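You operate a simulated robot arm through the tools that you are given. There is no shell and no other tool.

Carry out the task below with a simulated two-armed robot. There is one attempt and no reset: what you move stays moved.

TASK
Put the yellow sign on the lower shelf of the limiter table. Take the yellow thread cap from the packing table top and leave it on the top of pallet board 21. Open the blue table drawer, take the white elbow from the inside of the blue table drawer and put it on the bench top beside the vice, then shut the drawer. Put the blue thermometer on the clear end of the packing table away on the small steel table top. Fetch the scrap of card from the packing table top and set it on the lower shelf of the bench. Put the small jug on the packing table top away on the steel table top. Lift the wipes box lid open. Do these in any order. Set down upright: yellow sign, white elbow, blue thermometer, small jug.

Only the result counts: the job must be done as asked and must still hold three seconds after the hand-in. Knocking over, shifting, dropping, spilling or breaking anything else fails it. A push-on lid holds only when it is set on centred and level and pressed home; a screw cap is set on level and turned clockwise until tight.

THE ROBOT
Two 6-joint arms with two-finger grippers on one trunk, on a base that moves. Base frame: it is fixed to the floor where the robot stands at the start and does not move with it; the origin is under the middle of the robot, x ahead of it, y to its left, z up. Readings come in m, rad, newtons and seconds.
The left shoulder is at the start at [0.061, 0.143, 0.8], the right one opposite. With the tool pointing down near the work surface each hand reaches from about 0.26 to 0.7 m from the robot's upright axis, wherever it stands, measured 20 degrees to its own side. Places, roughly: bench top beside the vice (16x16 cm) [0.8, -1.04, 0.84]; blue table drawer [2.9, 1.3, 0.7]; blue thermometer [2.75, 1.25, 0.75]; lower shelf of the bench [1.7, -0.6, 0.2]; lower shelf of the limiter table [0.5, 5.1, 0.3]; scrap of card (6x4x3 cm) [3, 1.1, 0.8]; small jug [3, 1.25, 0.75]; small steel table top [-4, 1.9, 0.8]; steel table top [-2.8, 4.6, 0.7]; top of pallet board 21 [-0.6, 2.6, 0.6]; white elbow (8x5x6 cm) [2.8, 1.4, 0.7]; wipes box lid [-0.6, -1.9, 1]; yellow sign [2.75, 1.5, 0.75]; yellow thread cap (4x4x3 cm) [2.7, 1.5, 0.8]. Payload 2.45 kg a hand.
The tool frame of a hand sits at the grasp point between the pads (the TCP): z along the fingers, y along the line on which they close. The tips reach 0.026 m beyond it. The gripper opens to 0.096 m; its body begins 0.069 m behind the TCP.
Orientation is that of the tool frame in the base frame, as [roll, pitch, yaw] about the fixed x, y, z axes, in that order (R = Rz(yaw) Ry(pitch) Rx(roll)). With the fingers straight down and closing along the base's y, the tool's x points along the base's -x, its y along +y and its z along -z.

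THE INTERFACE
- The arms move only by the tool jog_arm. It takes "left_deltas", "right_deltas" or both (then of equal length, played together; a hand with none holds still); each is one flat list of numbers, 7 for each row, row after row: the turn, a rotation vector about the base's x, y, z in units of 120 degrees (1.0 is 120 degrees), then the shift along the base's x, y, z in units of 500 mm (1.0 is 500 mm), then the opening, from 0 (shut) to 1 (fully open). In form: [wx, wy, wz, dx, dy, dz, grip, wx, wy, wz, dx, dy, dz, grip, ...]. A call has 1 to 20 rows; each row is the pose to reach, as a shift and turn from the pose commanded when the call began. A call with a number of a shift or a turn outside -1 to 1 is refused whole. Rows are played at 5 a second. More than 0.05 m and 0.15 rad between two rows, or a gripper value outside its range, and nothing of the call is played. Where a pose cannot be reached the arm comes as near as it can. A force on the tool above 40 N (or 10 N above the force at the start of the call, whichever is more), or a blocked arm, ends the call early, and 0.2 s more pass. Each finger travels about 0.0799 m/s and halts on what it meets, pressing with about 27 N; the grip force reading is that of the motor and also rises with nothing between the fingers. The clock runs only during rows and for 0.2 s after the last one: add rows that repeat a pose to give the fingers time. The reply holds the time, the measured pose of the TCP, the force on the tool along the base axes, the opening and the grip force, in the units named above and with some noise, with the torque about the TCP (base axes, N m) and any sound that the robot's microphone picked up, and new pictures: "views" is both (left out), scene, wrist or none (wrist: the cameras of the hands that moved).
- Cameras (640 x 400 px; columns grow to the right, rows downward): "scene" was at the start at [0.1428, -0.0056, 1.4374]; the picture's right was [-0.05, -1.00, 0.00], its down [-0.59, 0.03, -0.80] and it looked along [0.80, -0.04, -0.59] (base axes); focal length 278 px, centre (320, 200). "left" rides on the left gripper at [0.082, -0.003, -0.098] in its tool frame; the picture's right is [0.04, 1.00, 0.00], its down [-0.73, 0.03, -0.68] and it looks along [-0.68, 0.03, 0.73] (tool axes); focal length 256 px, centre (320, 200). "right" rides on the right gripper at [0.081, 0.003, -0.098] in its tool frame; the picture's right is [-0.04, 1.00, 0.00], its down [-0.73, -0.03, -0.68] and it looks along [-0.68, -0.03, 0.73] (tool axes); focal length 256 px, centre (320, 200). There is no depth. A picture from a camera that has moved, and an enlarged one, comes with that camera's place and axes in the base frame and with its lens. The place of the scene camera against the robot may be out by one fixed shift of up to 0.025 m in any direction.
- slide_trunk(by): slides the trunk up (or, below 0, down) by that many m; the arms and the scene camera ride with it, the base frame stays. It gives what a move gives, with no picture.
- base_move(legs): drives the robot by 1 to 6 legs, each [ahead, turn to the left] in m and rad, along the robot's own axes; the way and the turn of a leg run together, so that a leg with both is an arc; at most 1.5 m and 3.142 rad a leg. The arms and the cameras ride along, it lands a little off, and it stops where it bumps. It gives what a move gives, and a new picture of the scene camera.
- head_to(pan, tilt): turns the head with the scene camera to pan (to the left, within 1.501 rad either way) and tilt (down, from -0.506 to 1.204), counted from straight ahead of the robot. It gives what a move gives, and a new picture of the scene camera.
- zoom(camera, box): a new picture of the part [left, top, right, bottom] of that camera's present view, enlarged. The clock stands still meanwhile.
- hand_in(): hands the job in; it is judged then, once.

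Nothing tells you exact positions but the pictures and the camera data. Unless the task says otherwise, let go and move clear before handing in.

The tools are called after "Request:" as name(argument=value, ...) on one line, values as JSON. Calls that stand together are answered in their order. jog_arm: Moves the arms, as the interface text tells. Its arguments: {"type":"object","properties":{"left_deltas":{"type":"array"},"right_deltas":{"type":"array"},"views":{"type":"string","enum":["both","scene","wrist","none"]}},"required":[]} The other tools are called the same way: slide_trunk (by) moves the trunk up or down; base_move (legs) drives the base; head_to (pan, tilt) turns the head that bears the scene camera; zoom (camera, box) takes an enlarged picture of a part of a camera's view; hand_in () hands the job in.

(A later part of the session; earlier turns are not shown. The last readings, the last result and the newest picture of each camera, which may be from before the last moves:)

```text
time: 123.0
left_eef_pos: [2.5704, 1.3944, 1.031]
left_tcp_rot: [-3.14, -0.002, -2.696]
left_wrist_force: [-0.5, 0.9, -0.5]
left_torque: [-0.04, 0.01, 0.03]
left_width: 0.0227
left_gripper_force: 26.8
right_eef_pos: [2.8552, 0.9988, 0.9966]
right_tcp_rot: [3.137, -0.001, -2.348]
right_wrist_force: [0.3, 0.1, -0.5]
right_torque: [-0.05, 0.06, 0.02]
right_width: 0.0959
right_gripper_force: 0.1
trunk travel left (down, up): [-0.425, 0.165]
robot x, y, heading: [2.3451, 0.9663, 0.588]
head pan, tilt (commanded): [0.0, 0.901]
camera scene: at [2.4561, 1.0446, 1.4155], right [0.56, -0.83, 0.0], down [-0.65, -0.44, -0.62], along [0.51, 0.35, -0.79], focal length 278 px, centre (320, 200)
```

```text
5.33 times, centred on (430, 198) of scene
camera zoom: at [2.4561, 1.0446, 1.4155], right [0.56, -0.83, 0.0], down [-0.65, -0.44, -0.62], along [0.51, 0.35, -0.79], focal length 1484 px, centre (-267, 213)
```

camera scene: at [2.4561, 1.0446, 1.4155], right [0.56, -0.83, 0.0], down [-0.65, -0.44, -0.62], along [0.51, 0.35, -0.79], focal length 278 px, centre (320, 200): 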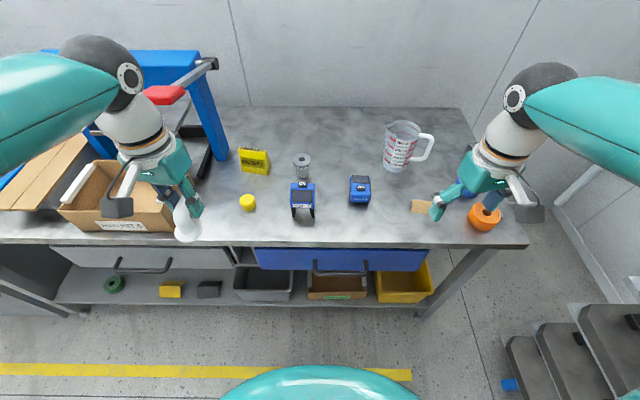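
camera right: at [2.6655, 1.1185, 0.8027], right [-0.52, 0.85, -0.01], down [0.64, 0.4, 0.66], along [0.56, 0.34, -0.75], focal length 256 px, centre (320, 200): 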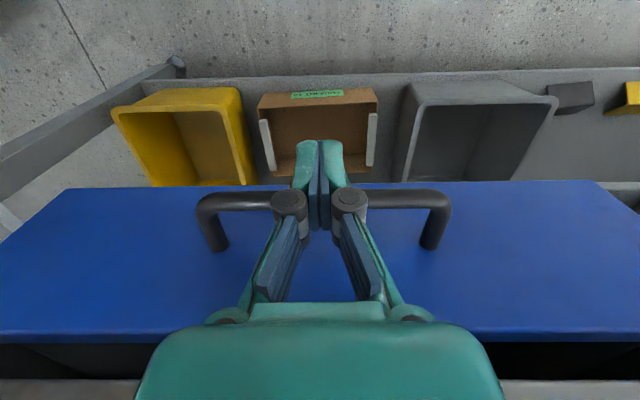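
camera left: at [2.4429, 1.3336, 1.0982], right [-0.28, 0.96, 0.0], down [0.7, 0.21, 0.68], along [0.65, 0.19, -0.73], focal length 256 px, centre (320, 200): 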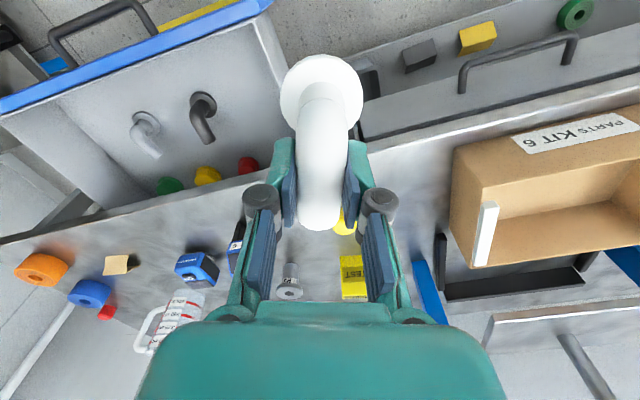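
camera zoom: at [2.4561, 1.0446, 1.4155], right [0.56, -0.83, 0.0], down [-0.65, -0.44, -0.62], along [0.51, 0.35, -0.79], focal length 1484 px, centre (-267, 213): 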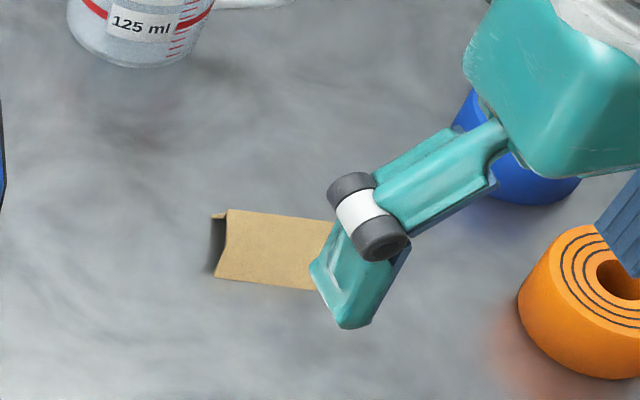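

The card is a small tent with its ridge roughly left-right. I'll bring the right hand over it, yaw matched, so the fingers close on the ridge ends.

Request:
jog_arm(right_deltas=[0, 0, -0.044, 0.061, 0.037, -0.02, 0.9, 0, 0, -0.087, 0.122, 0.074, -0.05, 0.85, 0, 0, -0.13, 0.183, 0.11, -0.08, 0.85, 0, 0, -0.1734, 0.243, 0.147, -0.12, 0.85, 0, 0, -0.1734, 0.243, 0.147, -0.19, 0.85, 0, 0, -0.1734, 0.243, 0.147, -0.24, 0.85, 0, 0, -0.1734, 0.243, 0.147, -0.24, 0.85], views="both")

```text
time: 124.6
left_eef_pos: [2.5703, 1.3939, 1.0315]
left_tcp_rot: [3.141, 0.0, -2.695]
left_wrist_force: [-0.3, -0.4, 0.7]
left_torque: [0.03, 0.0, -0.03]
left_width: 0.023
left_gripper_force: 27.3
right_eef_pos: [2.9739, 1.0709, 0.8776]
right_tcp_rot: [3.138, 0.002, -2.713]
right_wrist_force: [0.2, -0.3, -0.8]
right_torque: [0.04, 0.05, 0.03]
right_width: 0.0817
right_gripper_force: 0.0
trunk travel left (down, up): [-0.425, 0.165]
robot x, y, heading: [2.3468, 0.9688, 0.593]
head pan, tilt (commanded): [0.0, 0.901]
camera scene: at [2.4542, 1.0429, 1.4159], right [0.56, -0.83, 0.0], down [-0.65, -0.44, -0.62], along [0.52, 0.35, -0.78], focal length 278 px, centre (320, 200)
camera right: at [2.8997, 1.0392, 0.9742], right [-0.38, 0.93, 0.0], down [0.68, 0.28, 0.68], along [0.63, 0.26, -0.73], focal length 256 px, centre (320, 200)
```

scene: 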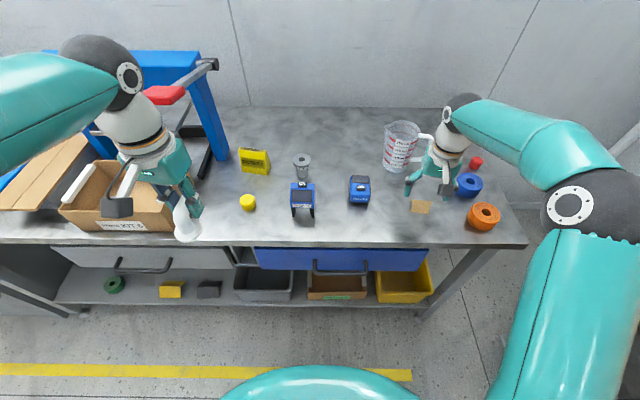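
right: 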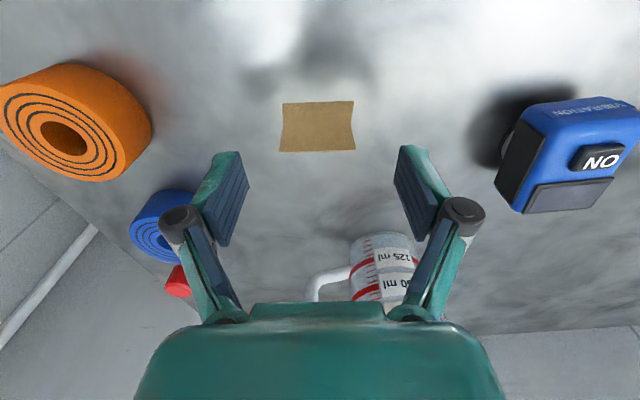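

Hand is centred over the card. Lowering to the tabletop and closing gently.

Request:
jog_arm(right_deltas=[0, 0, 0, 0.004, 0, -0.03, 0.85, 0, 0, 0, 0.008, 0, -0.055, 0.85, 0, 0, 0, 0.008, 0, -0.072, 0.85, 0, 0, 0, 0.008, 0, -0.072, 0.85], views="wrist")

```text
time: 125.6
left_eef_pos: [2.5689, 1.3932, 1.0312]
left_tcp_rot: [3.141, 0.0, -2.695]
left_wrist_force: [-1.0, -1.0, -0.5]
left_torque: [0.01, -0.02, -0.04]
left_width: 0.0224
left_gripper_force: 27.1
right_eef_pos: [2.9793, 1.0716, 0.8419]
right_tcp_rot: [3.138, 0.003, -2.713]
right_wrist_force: [-0.1, 0.5, -0.3]
right_torque: [0.0, 0.02, 0.0]
right_width: 0.0816
right_gripper_force: 0.0
trunk travel left (down, up): [-0.425, 0.165]
robot x, y, heading: [2.3441, 0.9665, 0.595]
head pan, tilt (commanded): [0.0, 0.901]
camera right: at [2.904, 1.0395, 0.9387], right [-0.38, 0.93, 0.0], down [0.68, 0.28, 0.68], along [0.63, 0.26, -0.73], focal length 256 px, centre (320, 200)
```

right: 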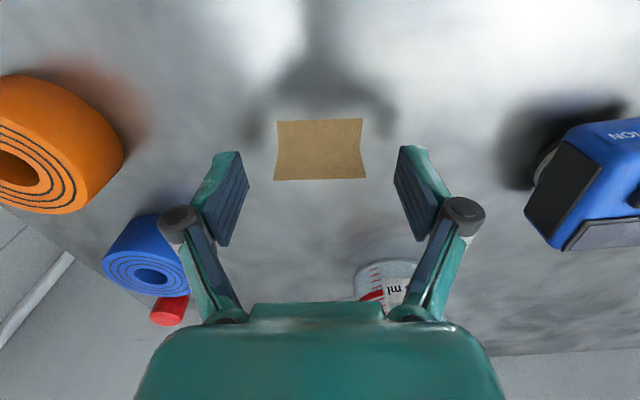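

Request:
jog_arm(right_deltas=[0, 0, 0, 0, 0, -0.006, 0.6, 0, 0, 0, 0, 0, -0.006, 0.4, 0, 0, 0, 0, 0, -0.006, 0.2, 0, 0, 0, 0, 0, -0.006, 0.2, 0, 0, 0, 0, 0, -0.006, 0.2], views="wrist")

```text
time: 126.8
left_eef_pos: [2.5699, 1.3926, 1.0301]
left_tcp_rot: [-3.141, 0.0, -2.694]
left_wrist_force: [-0.1, -0.3, -0.2]
left_torque: [0.0, -0.02, 0.0]
left_width: 0.0226
left_gripper_force: 27.4
right_eef_pos: [2.9777, 1.0721, 0.8396]
right_tcp_rot: [3.139, 0.003, -2.712]
right_wrist_force: [0.6, -0.3, 2.2]
right_torque: [-0.01, 0.02, -0.01]
right_width: 0.0538
right_gripper_force: 27.1
trunk travel left (down, up): [-0.425, 0.165]
robot x, y, heading: [2.3461, 0.97, 0.591]
head pan, tilt (commanded): [0.0, 0.901]
camera right: at [2.9037, 1.0392, 0.9363], right [-0.38, 0.93, 0.0], down [0.68, 0.28, 0.68], along [0.63, 0.26, -0.73], focal length 256 px, centre (320, 200)
```

right: 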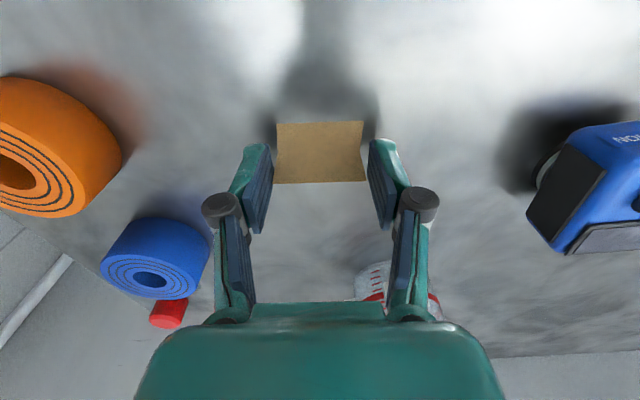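

Card gripped (54 mm). Lifting.

Request:
jog_arm(right_deltas=[0, 0, 0, 0, 0, 0.05, 0.2, 0, 0, 0, 0, 0, 0.12, 0.2, 0, 0, 0, -0.02, -0.01, 0.2, 0.2, 0, 0, 0, -0.05, -0.03, 0.28, 0.2, 0, 0, 0, -0.1, -0.06, 0.32, 0.2], views="both")

```text
time: 128.0
left_eef_pos: [2.5697, 1.3928, 1.0318]
left_tcp_rot: [-3.141, 0.0, -2.697]
left_wrist_force: [-1.1, -0.1, -0.2]
left_torque: [0.0, -0.01, -0.07]
left_width: 0.0227
left_gripper_force: 26.6
right_eef_pos: [2.928, 1.0405, 0.9993]
right_tcp_rot: [3.139, 0.001, -2.71]
right_wrist_force: [-0.7, 0.2, -0.1]
right_torque: [0.05, 0.02, -0.01]
right_width: 0.0536
right_gripper_force: 26.8
trunk travel left (down, up): [-0.425, 0.165]
robot x, y, heading: [2.346, 0.9706, 0.592]
head pan, tilt (commanded): [0.0, 0.901]
camera scene: at [2.4534, 1.0423, 1.416], right [0.56, -0.83, 0.0], down [-0.65, -0.44, -0.62], along [0.52, 0.35, -0.78], focal length 278 px, centre (320, 200)
camera right: at [2.8527, 1.0081, 1.0959], right [-0.38, 0.92, 0.0], down [0.68, 0.28, 0.68], along [0.63, 0.26, -0.73], focal length 256 px, centre (320, 200)
```

scene: 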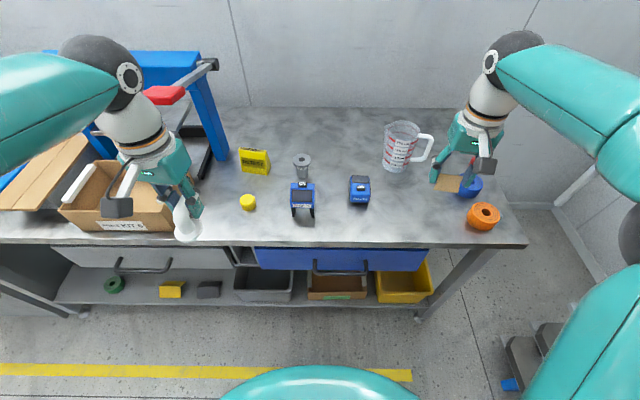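
right: 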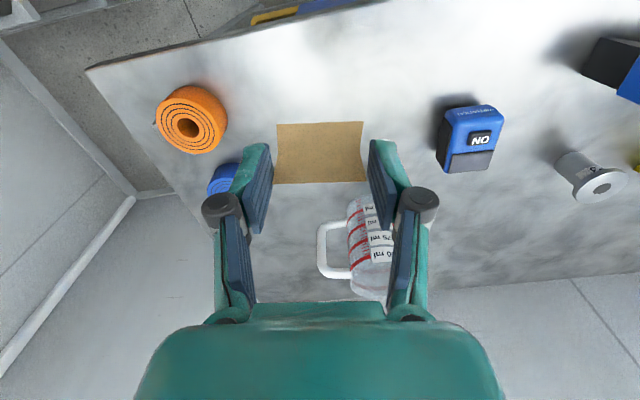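

Both items are held. I'll back away from the packing table and turn toward the bench.

Request:
base_move(legs=[[-0.65, 0.0], [-0.6, 0.0], [0.0, -0.8], [0.0, -0.77]])

Request:
head_to(pan=0.0, tilt=0.65)

```text
time: 138.7
left_eef_pos: [1.7782, 0.146, 1.0317]
left_tcp_rot: [3.14, -0.001, 2.235]
left_wrist_force: [0.0, 0.0, -0.4]
left_torque: [0.05, 0.0, -0.01]
left_width: 0.0229
left_gripper_force: 27.2
right_eef_pos: [1.5118, -0.2808, 0.9968]
right_tcp_rot: [3.138, 0.0, 2.22]
right_wrist_force: [0.5, -0.6, -0.9]
right_torque: [0.03, -0.01, 0.01]
right_width: 0.0533
right_gripper_force: 27.2
trunk travel left (down, up): [-0.425, 0.165]
robot x, y, heading: [1.3519, 0.3132, -0.792]
head pan, tilt (commanded): [0.0, 0.901]
stopped in leg 4: the robot was blocked; the commanded pose is now the measured one
camera scene: at [1.4408, 0.2143, 1.4155], right [-0.72, -0.7, 0.0], down [-0.55, 0.56, -0.62], along [0.43, -0.44, -0.79], focal length 278 px, centre (320, 200)
```

scene: 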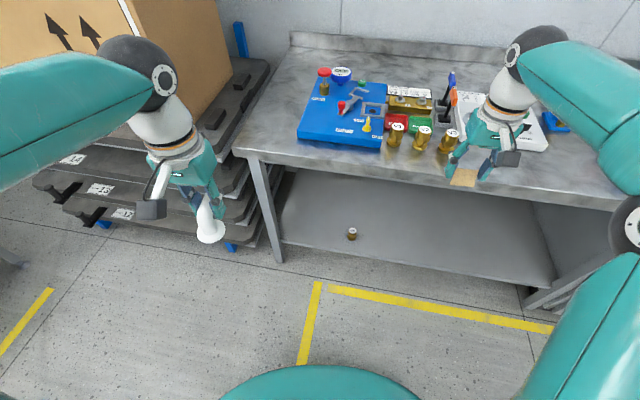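

```text
time: 139.5
left_eef_pos: [1.7785, 0.1497, 1.0312]
left_tcp_rot: [-3.141, -0.001, 2.235]
left_wrist_force: [1.1, 0.8, 0.1]
left_torque: [0.0, -0.03, 0.0]
left_width: 0.0227
left_gripper_force: 26.7
right_eef_pos: [1.5106, -0.2782, 0.998]
right_tcp_rot: [3.137, 0.0, 2.22]
right_wrist_force: [-0.9, -0.5, 0.3]
right_torque: [-0.01, 0.03, 0.01]
right_width: 0.0537
right_gripper_force: 26.5
trunk travel left (down, up): [-0.425, 0.165]
robot x, y, heading: [1.3488, 0.3128, -0.796]
head pan, tilt (commanded): [0.0, 0.649]
camera scene: at [1.4485, 0.2085, 1.4362], right [-0.71, -0.7, 0.0], down [-0.42, 0.43, -0.8], along [0.56, -0.57, -0.61], focal length 278 px, centre (320, 200)
```

scene: 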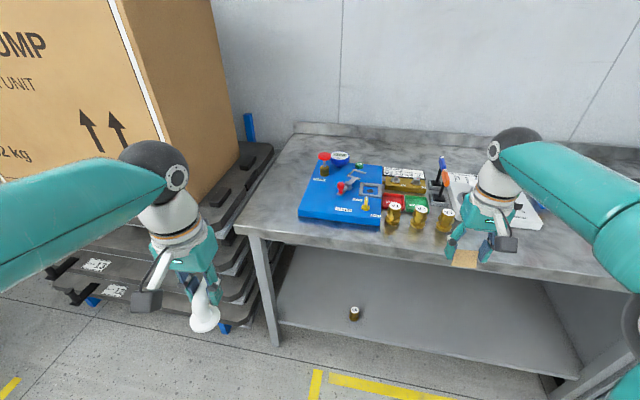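

The turn stopped early again with no visible contact. I'll check again with a small further turn.

Request:
base_move(legs=[[0.0, -0.18]])

```text
time: 140.7
left_eef_pos: [1.7421, 0.0721, 1.0327]
left_tcp_rot: [-3.141, 0.0, 2.055]
left_wrist_force: [0.6, 0.0, -0.5]
left_torque: [0.0, 0.02, -0.02]
left_width: 0.0226
left_gripper_force: 26.7
right_eef_pos: [1.4015, -0.2975, 0.9983]
right_tcp_rot: [3.138, 0.002, 2.039]
right_wrist_force: [-0.2, -0.3, 0.1]
right_torque: [0.0, 0.02, -0.01]
right_width: 0.0534
right_gripper_force: 27.2
trunk travel left (down, up): [-0.425, 0.165]
robot x, y, heading: [1.3551, 0.3178, -0.981]
head pan, tilt (commanded): [0.0, 0.649]
camera scene: at [1.4342, 0.1957, 1.4363], right [-0.83, -0.56, 0.0], down [-0.34, 0.5, -0.8], along [0.45, -0.66, -0.61], focal length 278 px, centre (320, 200)
```

scene: 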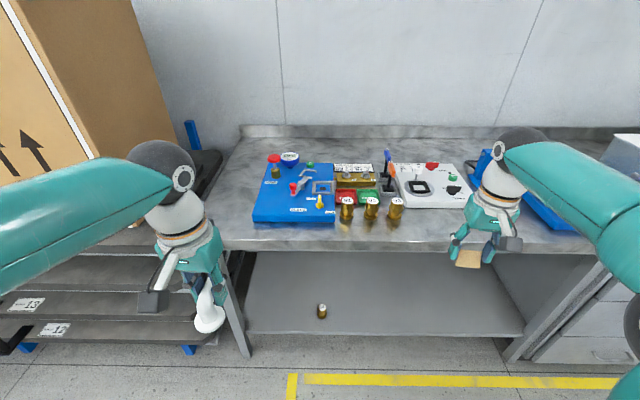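

Now facing the bench squarely; the lower shelf is open with one brass fitting on it. I'll tuck both hands in before lowering the trunk and moving in.

Request:
jog_arm(left_deltas=[0, 0, 0, 0.004, 0.051, 0, 0, 0, 0, 0, 0.008, 0.102, 0, 0, 0, 0, 0, 0.012, 0.153, 0, 0, 0, 0, 0, 0.016, 0.204, 0, 0, 0, 0, 0, 0.02, 0.255, 0, 0, 0, 0, 0, 0.0245, 0.305, 0, 0], right_deltas=[0, 0, 0, -0.044, 0.066, 0, 0.2, 0, 0, 0, -0.088, 0.131, 0, 0.2, 0, 0, 0, -0.132, 0.197, 0, 0.2, 0, 0, 0, -0.176, 0.263, 0, 0.2, 0, 0, 0, -0.22, 0.328, 0, 0.2, 0, 0, 0, -0.264, 0.394, 0, 0.2], views="scene")

```text
time: 142.1
left_eef_pos: [1.7525, 0.2269, 1.0333]
left_tcp_rot: [3.14, 0.002, 2.055]
left_wrist_force: [0.3, -0.6, -0.8]
left_torque: [0.01, 0.01, -0.02]
left_width: 0.0229
left_gripper_force: 26.9
right_eef_pos: [1.2684, -0.099, 1.0007]
right_tcp_rot: [3.139, 0.006, 2.038]
right_wrist_force: [0.3, 0.3, -0.1]
right_torque: [-0.01, 0.0, 0.02]
right_width: 0.0532
right_gripper_force: 27.3
trunk travel left (down, up): [-0.425, 0.165]
robot x, y, heading: [1.358, 0.3171, -0.974]
head pan, tilt (commanded): [0.0, 0.649]
camera scene: at [1.4333, 0.1979, 1.4366], right [-0.83, -0.56, 0.0], down [-0.34, 0.5, -0.8], along [0.45, -0.66, -0.6], focal length 278 px, centre (320, 200)
```

scene: 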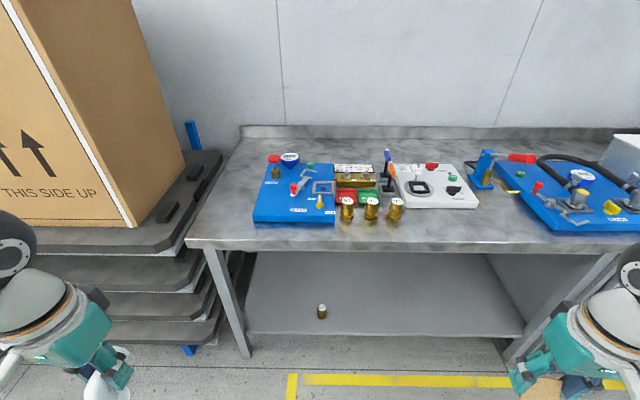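

Request:
slide_trunk(by=-0.42)

Request:
base_move(legs=[[0.26, 0.0]])

```text
refused: -0.42 is not a number from -0.4 to 0.4
```

```text
time: 143.9
left_eef_pos: [1.8984, 0.0094, 1.0317]
left_tcp_rot: [3.141, 0.0, 2.055]
left_wrist_force: [0.4, 0.2, -0.3]
left_torque: [0.01, 0.01, 0.01]
left_width: 0.0225
left_gripper_force: 26.7
right_eef_pos: [1.4132, -0.3163, 1.0009]
right_tcp_rot: [3.137, 0.001, 2.037]
right_wrist_force: [0.2, -0.4, -0.7]
right_torque: [0.04, 0.03, -0.03]
right_width: 0.0537
right_gripper_force: 27.4
trunk travel left (down, up): [-0.425, 0.165]
robot x, y, heading: [1.5027, 0.1059, -0.984]
head pan, tilt (commanded): [0.0, 0.649]
camera scene: at [1.5796, -0.0198, 1.4362], right [-0.83, -0.56, 0.0], down [-0.34, 0.5, -0.8], along [0.44, -0.66, -0.61], focal length 278 px, centre (320, 200)
```

scene: 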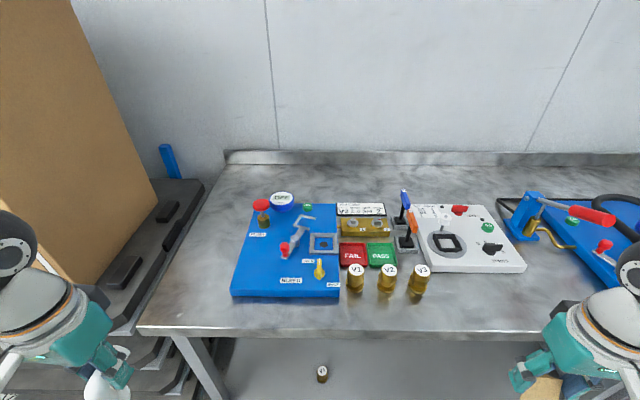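

The trunk command must be within ±0.4; both hands are still clear of the bench edge. Lowering the trunk now.

Request:
slide_trunk(by=-0.4)

Request:
head_to(pan=-0.2, tilt=0.75)

```text
time: 147.8
left_eef_pos: [1.8986, 0.0108, 0.6325]
left_tcp_rot: [-3.14, 0.002, 2.055]
left_wrist_force: [-0.5, -0.9, -0.3]
left_torque: [-0.01, 0.0, 0.01]
left_width: 0.0229
left_gripper_force: 27.0
right_eef_pos: [1.4131, -0.3146, 0.6007]
right_tcp_rot: [3.139, 0.004, 2.037]
right_wrist_force: [0.3, -0.2, 0.2]
right_torque: [-0.02, 0.01, 0.01]
right_width: 0.0535
right_gripper_force: 27.1
trunk travel left (down, up): [-0.025, 0.565]
robot x, y, heading: [1.5019, 0.1018, -0.981]
head pan, tilt (commanded): [0.0, 0.649]
```

```text
time: 148.5
left_eef_pos: [1.8982, 0.0106, 0.6321]
left_tcp_rot: [-3.141, -0.002, 2.052]
left_wrist_force: [1.3, 0.4, 0.1]
left_torque: [0.0, 0.0, -0.04]
left_width: 0.0223
left_gripper_force: 27.0
right_eef_pos: [1.4137, -0.3148, 0.6013]
right_tcp_rot: [3.137, 0.005, 2.036]
right_wrist_force: [-0.7, 0.6, -0.5]
right_torque: [-0.01, 0.0, -0.05]
right_width: 0.0539
right_gripper_force: 26.9
trunk travel left (down, up): [-0.025, 0.565]
robot x, y, heading: [1.4995, 0.1049, -0.976]
head pan, tilt (commanded): [-0.201, 0.75]
camera scene: at [1.5619, -0.0231, 1.0278], right [-0.92, -0.38, 0.0], down [-0.26, 0.63, -0.73], along [0.28, -0.68, -0.68], focal length 278 px, centre (320, 200)
```

scene: 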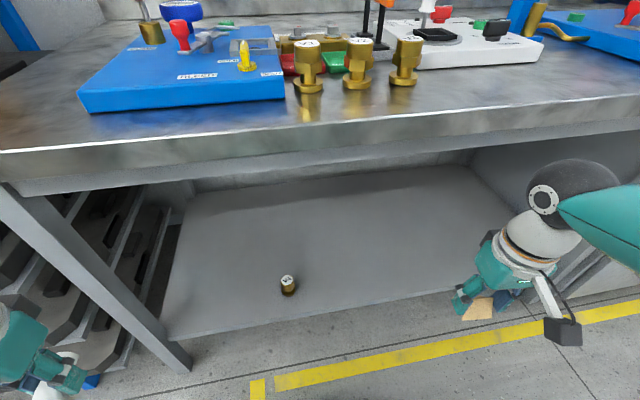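

The shelf is clear apart from one small brass piece left of centre. Lowering the right hand and extending it under the bench top over the shelf.

Request:
jog_arm(right_deltas=[0, 0, 0, 0, 0, -0.08, 0.2, 0, 0, 0, 0, 0, -0.16, 0.2, 0, 0, 0, 0, 0, -0.24, 0.2, 0, 0, 0, 0, 0, -0.32, 0.2, 0, 0, 0, 0, 0, -0.4, 0.2, 0, 0, 0, 0, 0, -0.48, 0.2, 0, 0, 0, 0.061, -0.0623, -0.48, 0.2, 0, 0, 0, 0.122, -0.1246, -0.48, 0.2, 0, 0, 0, 0.183, -0.187, -0.48, 0.2, 0, 0, 0, 0.244, -0.249, -0.48, 0.2, 0, 0, 0, 0.305, -0.3114, -0.48, 0.2, 0, 0, 0, 0.366, -0.374, -0.48, 0.2, 0, 0, 0, 0.427, -0.436, -0.48, 0.2], views="both")

```text
time: 151.3
left_eef_pos: [1.8987, 0.0106, 0.6315]
left_tcp_rot: [3.141, -0.001, 2.054]
left_wrist_force: [-0.3, 0.0, 0.3]
left_torque: [-0.03, -0.03, -0.02]
left_width: 0.0227
left_gripper_force: 26.4
right_eef_pos: [1.6279, -0.5345, 0.3596]
right_tcp_rot: [3.138, 0.001, 2.037]
right_wrist_force: [0.0, 0.0, 0.3]
right_torque: [-0.04, -0.03, 0.0]
right_width: 0.0533
right_gripper_force: 26.5
trunk travel left (down, up): [-0.025, 0.565]
robot x, y, heading: [1.5033, 0.1011, -0.979]
head pan, tilt (commanded): [-0.201, 0.75]
camera scene: at [1.5619, -0.0233, 1.0278], right [-0.92, -0.38, 0.0], down [-0.26, 0.63, -0.73], along [0.28, -0.68, -0.68], focal length 278 px, centre (320, 200)
camera right: at [1.5939, -0.4609, 0.4576], right [0.91, 0.41, 0.0], down [0.3, -0.67, 0.68], along [0.28, -0.62, -0.73], focal length 256 px, centre (320, 200)
```

scene: 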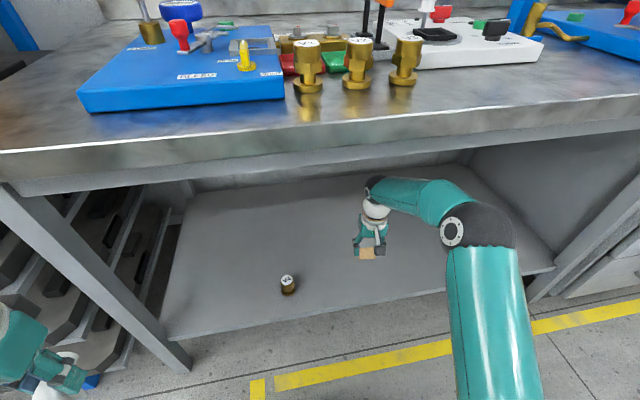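
right: 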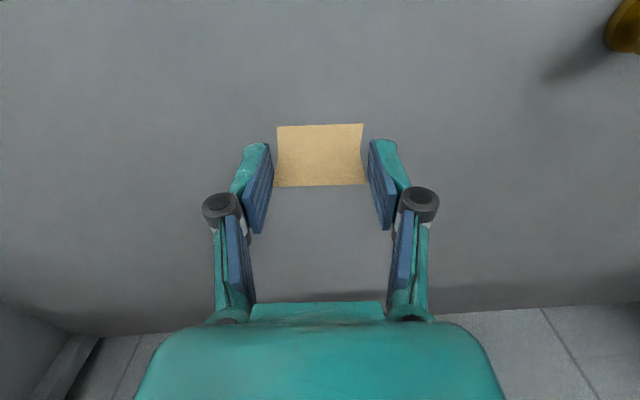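

Over the shelf. Lowering in small steps until contact.

Request:
jog_arm(right_deltas=[0, 0, 0, 0, 0, -0.05, 0.2, 0, 0, 0, 0, 0, -0.1, 0.2, 0, 0, 0, 0, 0, -0.15, 0.2, 0, 0, 0, 0, 0, -0.19, 0.2], views="both")

```text
time: 152.3
left_eef_pos: [1.8985, 0.011, 0.6327]
left_tcp_rot: [-3.141, 0.0, 2.054]
left_wrist_force: [-0.1, 0.9, -0.1]
left_torque: [-0.01, -0.01, 0.03]
left_width: 0.0227
left_gripper_force: 27.1
right_eef_pos: [1.6277, -0.5337, 0.2658]
right_tcp_rot: [3.137, 0.001, 2.035]
right_wrist_force: [-0.2, -0.4, 0.5]
right_torque: [-0.02, 0.02, 0.04]
right_width: 0.0536
right_gripper_force: 27.4
trunk travel left (down, up): [-0.025, 0.565]
robot x, y, heading: [1.5001, 0.1046, -0.976]
head pan, tilt (commanded): [-0.201, 0.75]
camera scene: at [1.5621, -0.0234, 1.0278], right [-0.92, -0.38, 0.0], down [-0.26, 0.63, -0.73], along [0.28, -0.68, -0.68], focal length 278 px, centre (320, 200)
camera right: at [1.5937, -0.4592, 0.3622], right [0.91, 0.41, 0.0], down [0.3, -0.67, 0.68], along [0.28, -0.62, -0.73], focal length 256 px, centre (320, 200)
```

scene: 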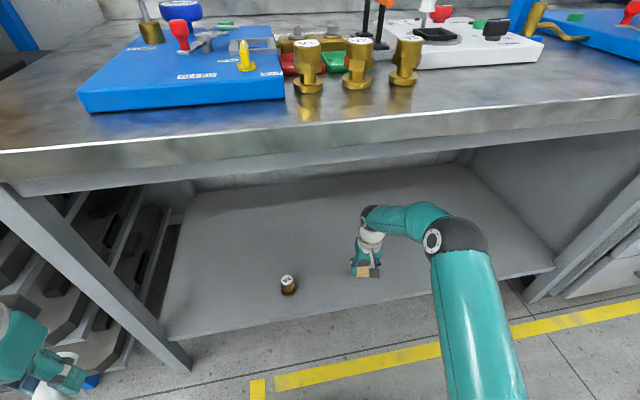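
right: 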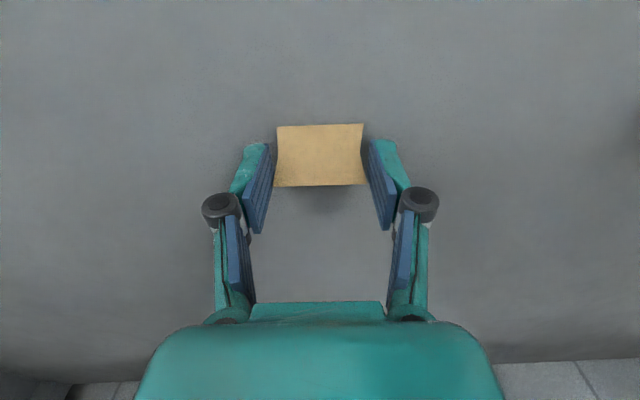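

Request:
jog_arm(right_deltas=[0, 0, 0, 0, 0, -0.014, 0.2, 0, 0, 0, 0, 0, -0.028, 0.2, 0, 0, 0, 0, 0, -0.04, 0.2], views="wrist")

```text
time: 153.1
left_eef_pos: [1.8993, 0.0124, 0.6332]
left_tcp_rot: [-3.14, 0.003, 2.054]
left_wrist_force: [-0.4, 0.3, -0.4]
left_torque: [-0.03, 0.01, 0.01]
left_width: 0.0226
left_gripper_force: 26.6
right_eef_pos: [1.6276, -0.5345, 0.2495]
right_tcp_rot: [3.138, 0.01, 2.037]
right_wrist_force: [0.5, -2.2, 26.9]
right_torque: [-0.07, 0.21, 0.06]
right_width: 0.0535
right_gripper_force: 26.8
trunk travel left (down, up): [-0.025, 0.565]
robot x, y, heading: [1.5043, 0.102, -0.978]
head pan, tilt (commanded): [-0.201, 0.75]
camera right: at [1.5943, -0.4604, 0.3454], right [0.91, 0.41, 0.0], down [0.3, -0.66, 0.69], along [0.29, -0.62, -0.73], focal length 256 px, centre (320, 200)
```

right: 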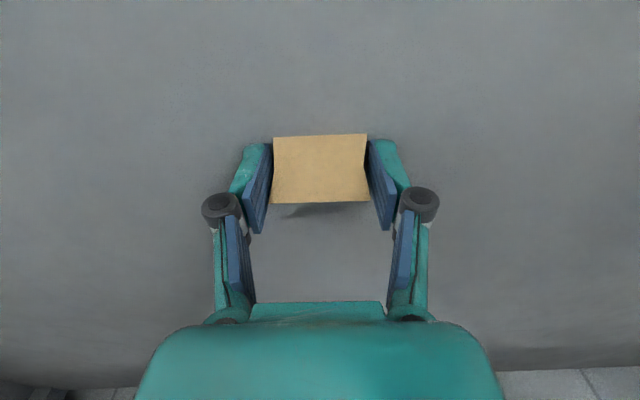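

Contact with the shelf. Easing up 3 mm and releasing the card.

Request:
jog_arm(right_deltas=[0, 0, 0, 0, 0, 0.01, 0.2, 0, 0, 0, 0, 0, 0.01, 0.6, 0, 0, 0, 0, 0, 0.01, 0.75, 0, 0, 0, 0, 0, 0.01, 0.85, 0, 0, 0, 0, 0, 0.01, 0.85], views="wrist")

```text
time: 154.3
left_eef_pos: [1.8983, 0.01, 0.6327]
left_tcp_rot: [3.142, -0.001, 2.054]
left_wrist_force: [-0.2, 0.2, -0.8]
left_torque: [0.01, 0.02, 0.0]
left_width: 0.0226
left_gripper_force: 26.7
right_eef_pos: [1.6259, -0.5332, 0.2509]
right_tcp_rot: [3.138, 0.002, 2.037]
right_wrist_force: [-0.4, -1.0, 0.9]
right_torque: [0.04, -0.02, -0.02]
right_width: 0.0815
right_gripper_force: 0.0
trunk travel left (down, up): [-0.025, 0.565]
robot x, y, heading: [1.5038, 0.1043, -0.979]
head pan, tilt (commanded): [-0.201, 0.75]
camera right: at [1.5938, -0.4596, 0.3477], right [0.91, 0.41, 0.0], down [0.3, -0.67, 0.68], along [0.28, -0.62, -0.73], focal length 256 px, centre (320, 200)
```

right: 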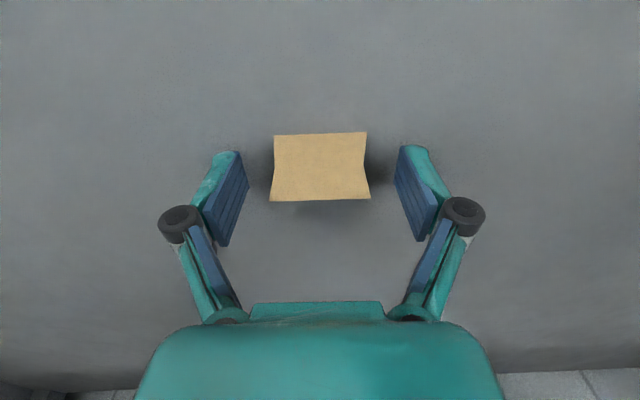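

Card stands on the shelf. Raising the hand and backing out along the same path.

Request:
jog_arm(right_deltas=[0, 0, 0, 0, 0, 0.05, 0.85, 0, 0, 0, 0, 0, 0.12, 0.85, 0, 0, 0, 0, 0, 0.2, 0.85, 0, 0, 0, -0.061, 0.0623, 0.2, 0.85, 0, 0, 0, -0.122, 0.1246, 0.2, 0.85, 0, 0, 0, -0.183, 0.187, 0.2, 0.85, 0, 0, 0, -0.244, 0.249, 0.2, 0.85, 0, 0, 0, -0.305, 0.3114, 0.2, 0.85, 0, 0, 0, -0.366, 0.374, 0.2, 0.85, 0, 0, 0, -0.427, 0.436, 0.2, 0.85], views="both")

```text
time: 156.5
left_eef_pos: [1.8977, 0.0105, 0.6326]
left_tcp_rot: [3.141, -0.001, 2.054]
left_wrist_force: [-0.5, -0.5, -0.6]
left_torque: [0.0, 0.02, -0.01]
left_width: 0.0228
left_gripper_force: 27.3
right_eef_pos: [1.4146, -0.3158, 0.349]
right_tcp_rot: [3.137, 0.002, 2.036]
right_wrist_force: [-0.4, -0.6, 0.2]
right_torque: [0.04, -0.03, 0.04]
right_width: 0.0815
right_gripper_force: 0.0
trunk travel left (down, up): [-0.025, 0.565]
robot x, y, heading: [1.5037, 0.1033, -0.98]
head pan, tilt (commanded): [-0.201, 0.75]
camera scene: at [1.5621, -0.0234, 1.0277], right [-0.92, -0.38, 0.0], down [-0.26, 0.63, -0.73], along [0.28, -0.68, -0.68], focal length 278 px, centre (320, 200)
camera right: at [1.3799, -0.2418, 0.447], right [0.91, 0.41, 0.0], down [0.3, -0.67, 0.68], along [0.28, -0.62, -0.73], focal length 256 px, centre (320, 200)
```

scene: 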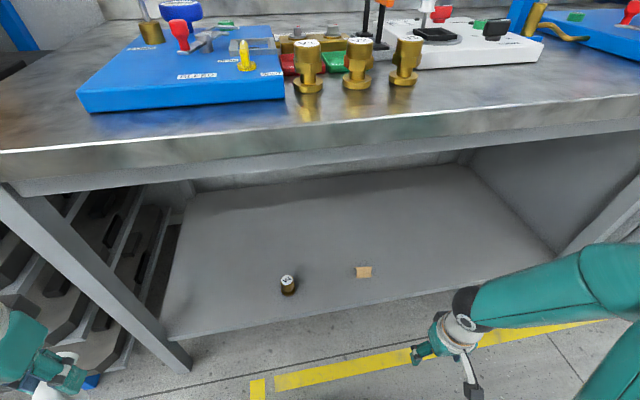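
right: 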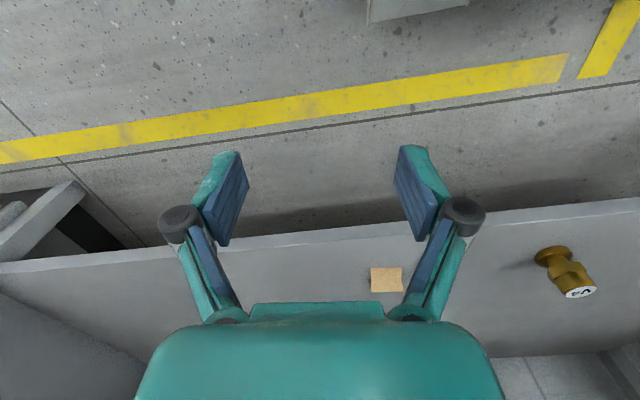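

Card is on the lower shelf. Raising the trunk again.

Request:
slide_trunk(by=0.4)

```text
time: 160.3
left_eef_pos: [1.898, 0.0097, 1.0335]
left_tcp_rot: [-3.141, 0.0, 2.053]
left_wrist_force: [0.7, 0.1, -0.5]
left_torque: [0.01, -0.02, 0.01]
left_width: 0.0226
left_gripper_force: 26.9
right_eef_pos: [1.4133, -0.3164, 0.7496]
right_tcp_rot: [3.139, 0.001, 2.037]
right_wrist_force: [0.0, -0.2, -0.2]
right_torque: [-0.01, 0.01, 0.0]
right_width: 0.0813
right_gripper_force: 0.1
trunk travel left (down, up): [-0.425, 0.165]
robot x, y, heading: [1.5024, 0.1037, -0.977]
head pan, tilt (commanded): [-0.201, 0.75]
```

Now raising the right hand, then heading along the bench toward the vice.

Request:
jog_arm(right_deltas=[0, 0, 0, 0, 0, 0.09, 0.85, 0, 0, 0, 0, 0, 0.18, 0.85, 0, 0, 0, 0, 0, 0.27, 0.85, 0, 0, 0, 0, 0, 0.36, 0.85, 0, 0, 0, 0, 0, 0.45, 0.85, 0, 0, 0, 0, 0, 0.5, 0.85], views="none")

```text
time: 161.7
left_eef_pos: [1.8986, 0.0108, 1.032]
left_tcp_rot: [-3.142, 0.0, 2.055]
left_wrist_force: [0.3, -0.1, -0.1]
left_torque: [-0.03, 0.0, 0.01]
left_width: 0.0226
left_gripper_force: 26.4
right_eef_pos: [1.4146, -0.3142, 1.0003]
right_tcp_rot: [3.136, 0.002, 2.037]
right_wrist_force: [0.4, -0.1, -1.2]
right_torque: [-0.02, 0.02, -0.03]
right_width: 0.0816
right_gripper_force: 0.2
trunk travel left (down, up): [-0.425, 0.165]
robot x, y, heading: [1.4998, 0.1013, -0.979]
head pan, tilt (commanded): [-0.201, 0.75]
```

Request:
base_move(legs=[[-0.32, 0.0], [0.0, -0.8], [0.0, -0.77]])

```text
time: 168.7
left_eef_pos: [1.2261, -0.0261, 1.0333]
left_tcp_rot: [3.138, -0.001, 0.488]
left_wrist_force: [-0.5, -0.2, -0.2]
left_torque: [-0.01, -0.03, 0.0]
left_width: 0.0224
left_gripper_force: 27.2
right_eef_pos: [0.8973, 0.457, 0.9985]
right_tcp_rot: [3.138, 0.002, 0.471]
right_wrist_force: [-0.1, 0.5, -0.5]
right_torque: [-0.01, -0.01, -0.02]
right_width: 0.0818
right_gripper_force: 0.1
trunk travel left (down, up): [-0.425, 0.165]
robot x, y, heading: [1.3391, 0.3484, -2.541]
head pan, tilt (commanded): [-0.201, 0.75]
stopped in leg 3: the robot was blocked; the commanded pose is now the measured one
camera scene: at [1.2051, 0.2769, 1.4277], right [-0.4, 0.92, 0.0], down [0.63, 0.27, -0.73], along [-0.67, -0.29, -0.68], focal length 278 px, centre (320, 200)
```

scene: 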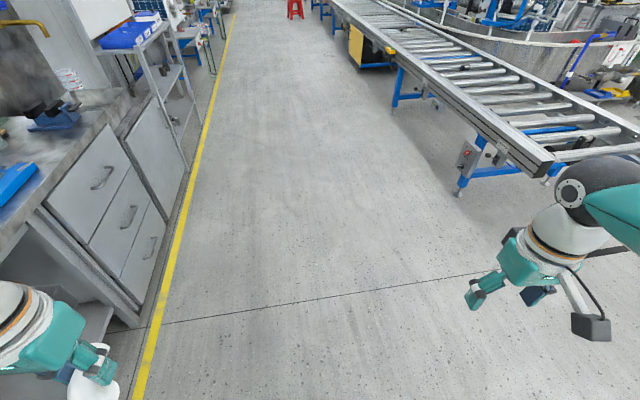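

Corridor along the bench is clear. Driving along it to the vice.

Request:
base_move(legs=[[0.75, 0.0], [0.67, 0.0]])

```text
time: 176.2
left_eef_pos: [0.0508, -0.838, 1.0338]
left_tcp_rot: [3.141, 0.0, 0.489]
left_wrist_force: [0.4, -0.6, -0.5]
left_torque: [-0.02, 0.01, -0.02]
left_width: 0.0226
left_gripper_force: 27.4
right_eef_pos: [-0.2767, -0.3552, 1.0004]
right_tcp_rot: [3.138, 0.002, 0.47]
right_wrist_force: [-0.1, -0.1, -0.1]
right_torque: [0.0, -0.01, 0.04]
right_width: 0.0816
right_gripper_force: 0.1
trunk travel left (down, up): [-0.425, 0.165]
robot x, y, heading: [0.1652, -0.4637, -2.53]
head pan, tilt (commanded): [-0.201, 0.75]
camera scene: at [0.0303, -0.5363, 1.4277], right [-0.4, 0.92, 0.0], down [0.63, 0.27, -0.73], along [-0.67, -0.29, -0.68], focal length 278 px, centre (320, 200)
```

scene: 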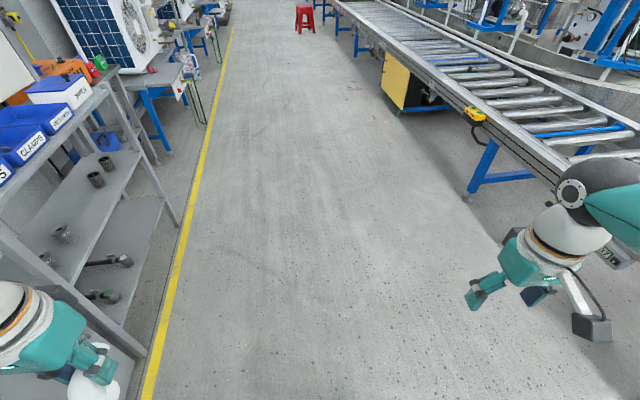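

Request:
base_move(legs=[[0.0, 0.8], [0.0, 0.75]])

Request:
head_to(pan=0.0, tilt=0.7)

```text
time: 181.0
left_eef_pos: [0.5268, -0.6076, 1.0341]
left_tcp_rot: [-3.141, 0.001, 1.994]
left_wrist_force: [0.2, 0.9, -0.5]
left_torque: [-0.04, -0.01, 0.01]
left_width: 0.0226
left_gripper_force: 27.0
right_eef_pos: [0.0242, -0.9024, 1.0024]
right_tcp_rot: [3.136, 0.003, 1.977]
right_wrist_force: [0.8, -0.2, -0.5]
right_torque: [0.01, 0.02, -0.02]
right_width: 0.0817
right_gripper_force: 0.0
trunk travel left (down, up): [-0.425, 0.165]
robot x, y, heading: [0.133, -0.4874, -1.025]
head pan, tilt (commanded): [-0.201, 0.75]
stopped in leg 2: the robot was blocked; the commanded pose is now the measured one
camera scene: at [0.1895, -0.6186, 1.4278], right [-0.94, -0.34, 0.0], down [-0.23, 0.64, -0.73], along [0.25, -0.69, -0.68], focal length 278 px, centre (320, 200)
```

scene: 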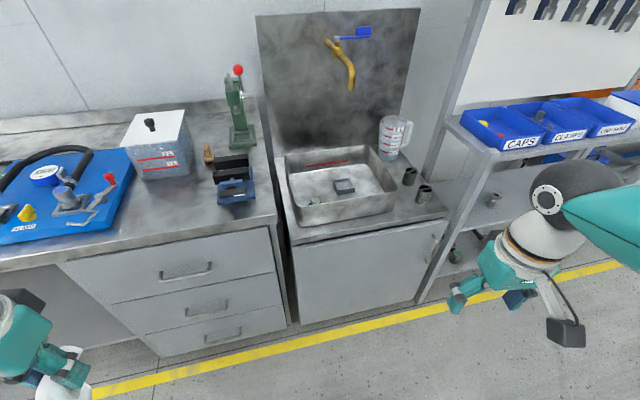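

```text
time: 181.8
left_eef_pos: [0.5271, -0.606, 1.0355]
left_tcp_rot: [3.141, 0.003, 1.993]
left_wrist_force: [-0.1, -0.1, 0.1]
left_torque: [-0.04, -0.02, 0.0]
left_width: 0.0227
left_gripper_force: 26.7
right_eef_pos: [0.0226, -0.9028, 1.0015]
right_tcp_rot: [3.138, 0.003, 1.978]
right_wrist_force: [0.0, 0.6, 0.2]
right_torque: [0.02, -0.01, -0.01]
right_width: 0.0816
right_gripper_force: 0.1
trunk travel left (down, up): [-0.425, 0.165]
robot x, y, heading: [0.1353, -0.4904, -1.024]
head pan, tilt (commanded): [0.0, 0.7]
camera scene: at [0.205, -0.6137, 1.432], right [-0.86, -0.52, 0.0], down [-0.33, 0.55, -0.76], along [0.4, -0.65, -0.64], focal length 278 px, centre (320, 200)
```

scene: 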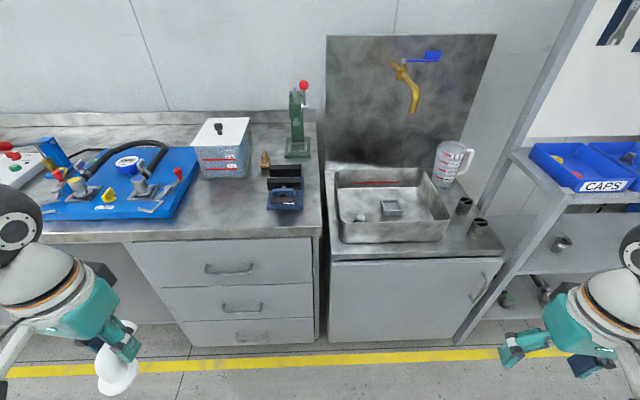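

I see the vice (blue/black) and the clear area left of it, in front of the white-lidded box. Driving forward 0.3 m to place the elbow.

Request:
base_move(legs=[[0.3, 0.0]])

Request:
head_to(pan=0.4, tilt=0.85)

```text
time: 183.8
left_eef_pos: [0.6822, -0.8639, 1.0346]
left_tcp_rot: [-3.141, 0.001, 1.996]
left_wrist_force: [0.1, 0.0, 0.0]
left_torque: [0.03, 0.01, 0.02]
left_width: 0.0226
left_gripper_force: 26.9
right_eef_pos: [0.1789, -1.1601, 1.0014]
right_tcp_rot: [3.138, 0.002, 1.978]
right_wrist_force: [-0.2, -0.7, -0.2]
right_torque: [-0.01, 0.0, -0.04]
right_width: 0.0816
right_gripper_force: 0.0
trunk travel left (down, up): [-0.425, 0.165]
robot x, y, heading: [0.2893, -0.7483, -1.029]
head pan, tilt (commanded): [0.0, 0.7]
camera scene: at [0.3609, -0.8715, 1.4318], right [-0.86, -0.52, 0.0], down [-0.33, 0.55, -0.76], along [0.4, -0.65, -0.65], focal length 278 px, centre (320, 200)
```

scene: 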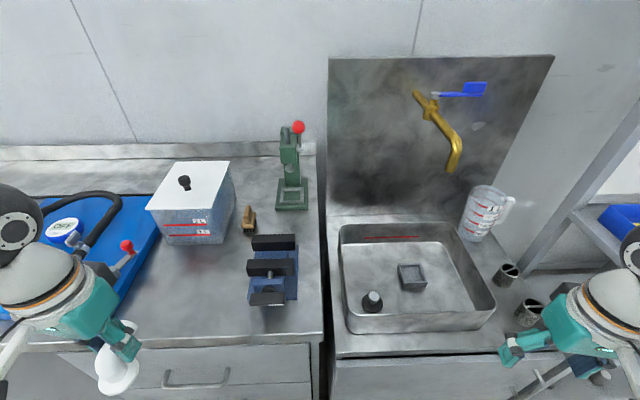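

```text
time: 184.7
left_eef_pos: [0.6824, -0.8634, 1.0353]
left_tcp_rot: [3.141, 0.002, 1.994]
left_wrist_force: [-0.7, 0.3, -0.4]
left_torque: [0.02, 0.0, 0.0]
left_width: 0.0226
left_gripper_force: 27.0
right_eef_pos: [0.1783, -1.1593, 1.0017]
right_tcp_rot: [3.137, 0.004, 1.978]
right_wrist_force: [-1.0, 0.1, -0.8]
right_torque: [-0.01, -0.02, 0.0]
right_width: 0.0815
right_gripper_force: 0.2
trunk travel left (down, up): [-0.425, 0.165]
robot x, y, heading: [0.2914, -0.7432, -1.026]
head pan, tilt (commanded): [0.4, 0.85]
camera scene: at [0.3795, -0.8437, 1.4198], right [-0.59, -0.81, 0.0], down [-0.61, 0.44, -0.66], along [0.53, -0.39, -0.75], focal length 278 px, centre (320, 200)
```

scene: 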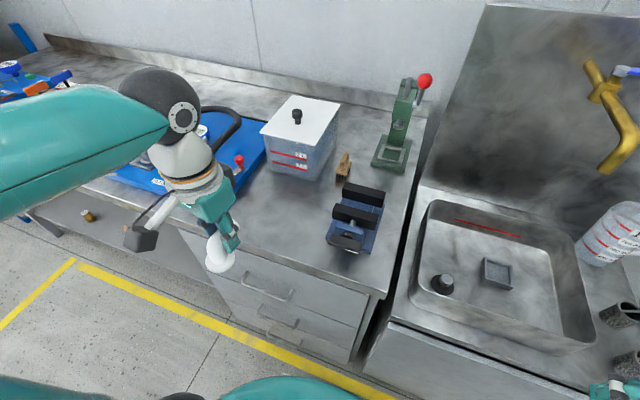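

Spot is clear. Moving the left hand over it and lowering to just above the bench.

Request:
jog_arm(left_deltas=[0, 0, 0, 0.0486, -0.0742, 0, 0, 0, 0, 0, 0.0972, -0.1484, 0, 0, 0, 0, 0, 0.1458, -0.2226, 0, 0, 0, 0, 0, 0.1944, -0.2968, 0, 0, 0, 0, 0, 0.243, -0.371, 0, 0, 0, 0, 0, 0.243, -0.371, -0.08, 0, 0, 0, 0, 0.243, -0.371, -0.16, 0, 0, 0, 0, 0.243, -0.371, -0.24, 0], views="both")

```text
time: 186.5
left_eef_pos: [0.8032, -1.0502, 0.9147]
left_tcp_rot: [-3.141, 0.002, 1.993]
left_wrist_force: [-0.1, 0.0, -0.9]
left_torque: [-0.01, 0.02, 0.0]
left_width: 0.0229
left_gripper_force: 27.6
right_eef_pos: [0.1782, -1.1598, 1.0035]
right_tcp_rot: [3.138, 0.0, 1.977]
right_wrist_force: [-0.3, -0.4, 0.3]
right_torque: [-0.02, 0.0, -0.04]
right_width: 0.0816
right_gripper_force: 0.1
trunk travel left (down, up): [-0.425, 0.165]
robot x, y, heading: [0.2953, -0.7451, -1.03]
head pan, tilt (commanded): [0.4, 0.85]
camera scene: at [0.38, -0.844, 1.4197], right [-0.59, -0.81, 0.0], down [-0.61, 0.44, -0.66], along [0.53, -0.39, -0.75], focal length 278 px, centre (320, 200)
camera left: at [0.767, -0.9765, 1.0124], right [0.89, 0.45, 0.0], down [0.33, -0.66, 0.68], along [0.3, -0.61, -0.73], focal length 256 px, centre (320, 200)
```

scene: 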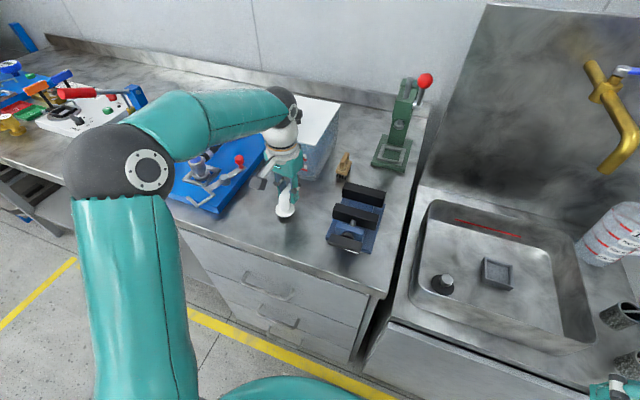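
left: 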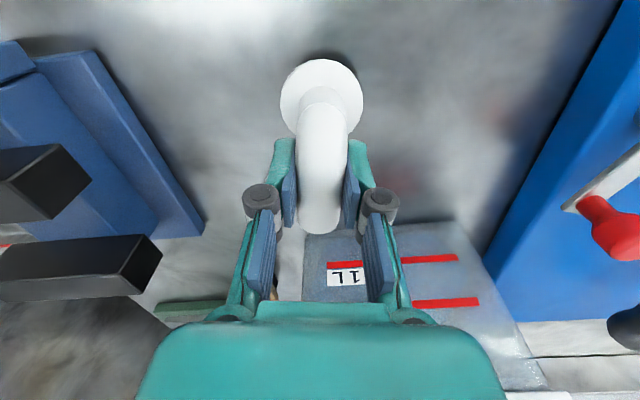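

Position looks right: between vice and blue panel, in front of the box. Lowering slowly to contact.

Request:
jog_arm(left_deltas=[0, 0, 0, 0, 0, -0.014, 0, 0, 0, 0, 0, 0, -0.028, 0, 0, 0, 0, 0, 0, -0.042, 0], views="none")

```text
time: 187.3
left_eef_pos: [0.8031, -1.0494, 0.8965]
left_tcp_rot: [3.14, 0.011, 1.996]
left_wrist_force: [-0.4, -1.7, 21.7]
left_torque: [-0.01, 0.0, 0.0]
left_width: 0.023
left_gripper_force: 26.6
right_eef_pos: [0.1769, -1.1592, 1.0017]
right_tcp_rot: [3.135, 0.004, 1.978]
right_wrist_force: [1.2, -0.2, -0.4]
right_torque: [0.0, -0.01, -0.04]
right_width: 0.0818
right_gripper_force: 0.0
trunk travel left (down, up): [-0.425, 0.165]
robot x, y, heading: [0.2908, -0.744, -1.023]
head pan, tilt (commanded): [0.4, 0.85]
```

Contact made (flange on the bench). Relieving the pressure and opening.

Request:
jog_arm(left_deltas=[0, 0, 0, 0, 0, 0.008, 0, 0, 0, 0, 0, 0, 0.008, 0.3, 0, 0, 0, 0, 0, 0.008, 0.45, 0, 0, 0, 0, 0, 0.008, 0.5, 0, 0, 0, 0, 0, 0.008, 0.5], views="wrist")

```text
time: 188.5
left_eef_pos: [0.8035, -1.0492, 0.8974]
left_tcp_rot: [-3.141, 0.004, 1.992]
left_wrist_force: [-0.5, 0.4, -0.4]
left_torque: [-0.02, 0.02, 0.01]
left_width: 0.0481
left_gripper_force: 0.1
right_eef_pos: [0.1784, -1.159, 1.0033]
right_tcp_rot: [3.138, 0.001, 1.978]
right_wrist_force: [-0.1, -0.7, -0.5]
right_torque: [-0.01, -0.02, -0.01]
right_width: 0.0814
right_gripper_force: 0.0
trunk travel left (down, up): [-0.425, 0.165]
robot x, y, heading: [0.2924, -0.7436, -1.025]
head pan, tilt (commanded): [0.4, 0.85]
camera left: at [0.7672, -0.9759, 0.9964], right [0.89, 0.45, 0.0], down [0.33, -0.66, 0.68], along [0.3, -0.61, -0.73], focal length 256 px, centre (320, 200)
```

left: 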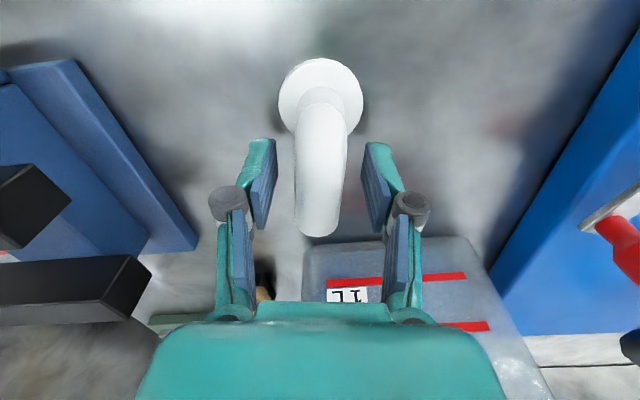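

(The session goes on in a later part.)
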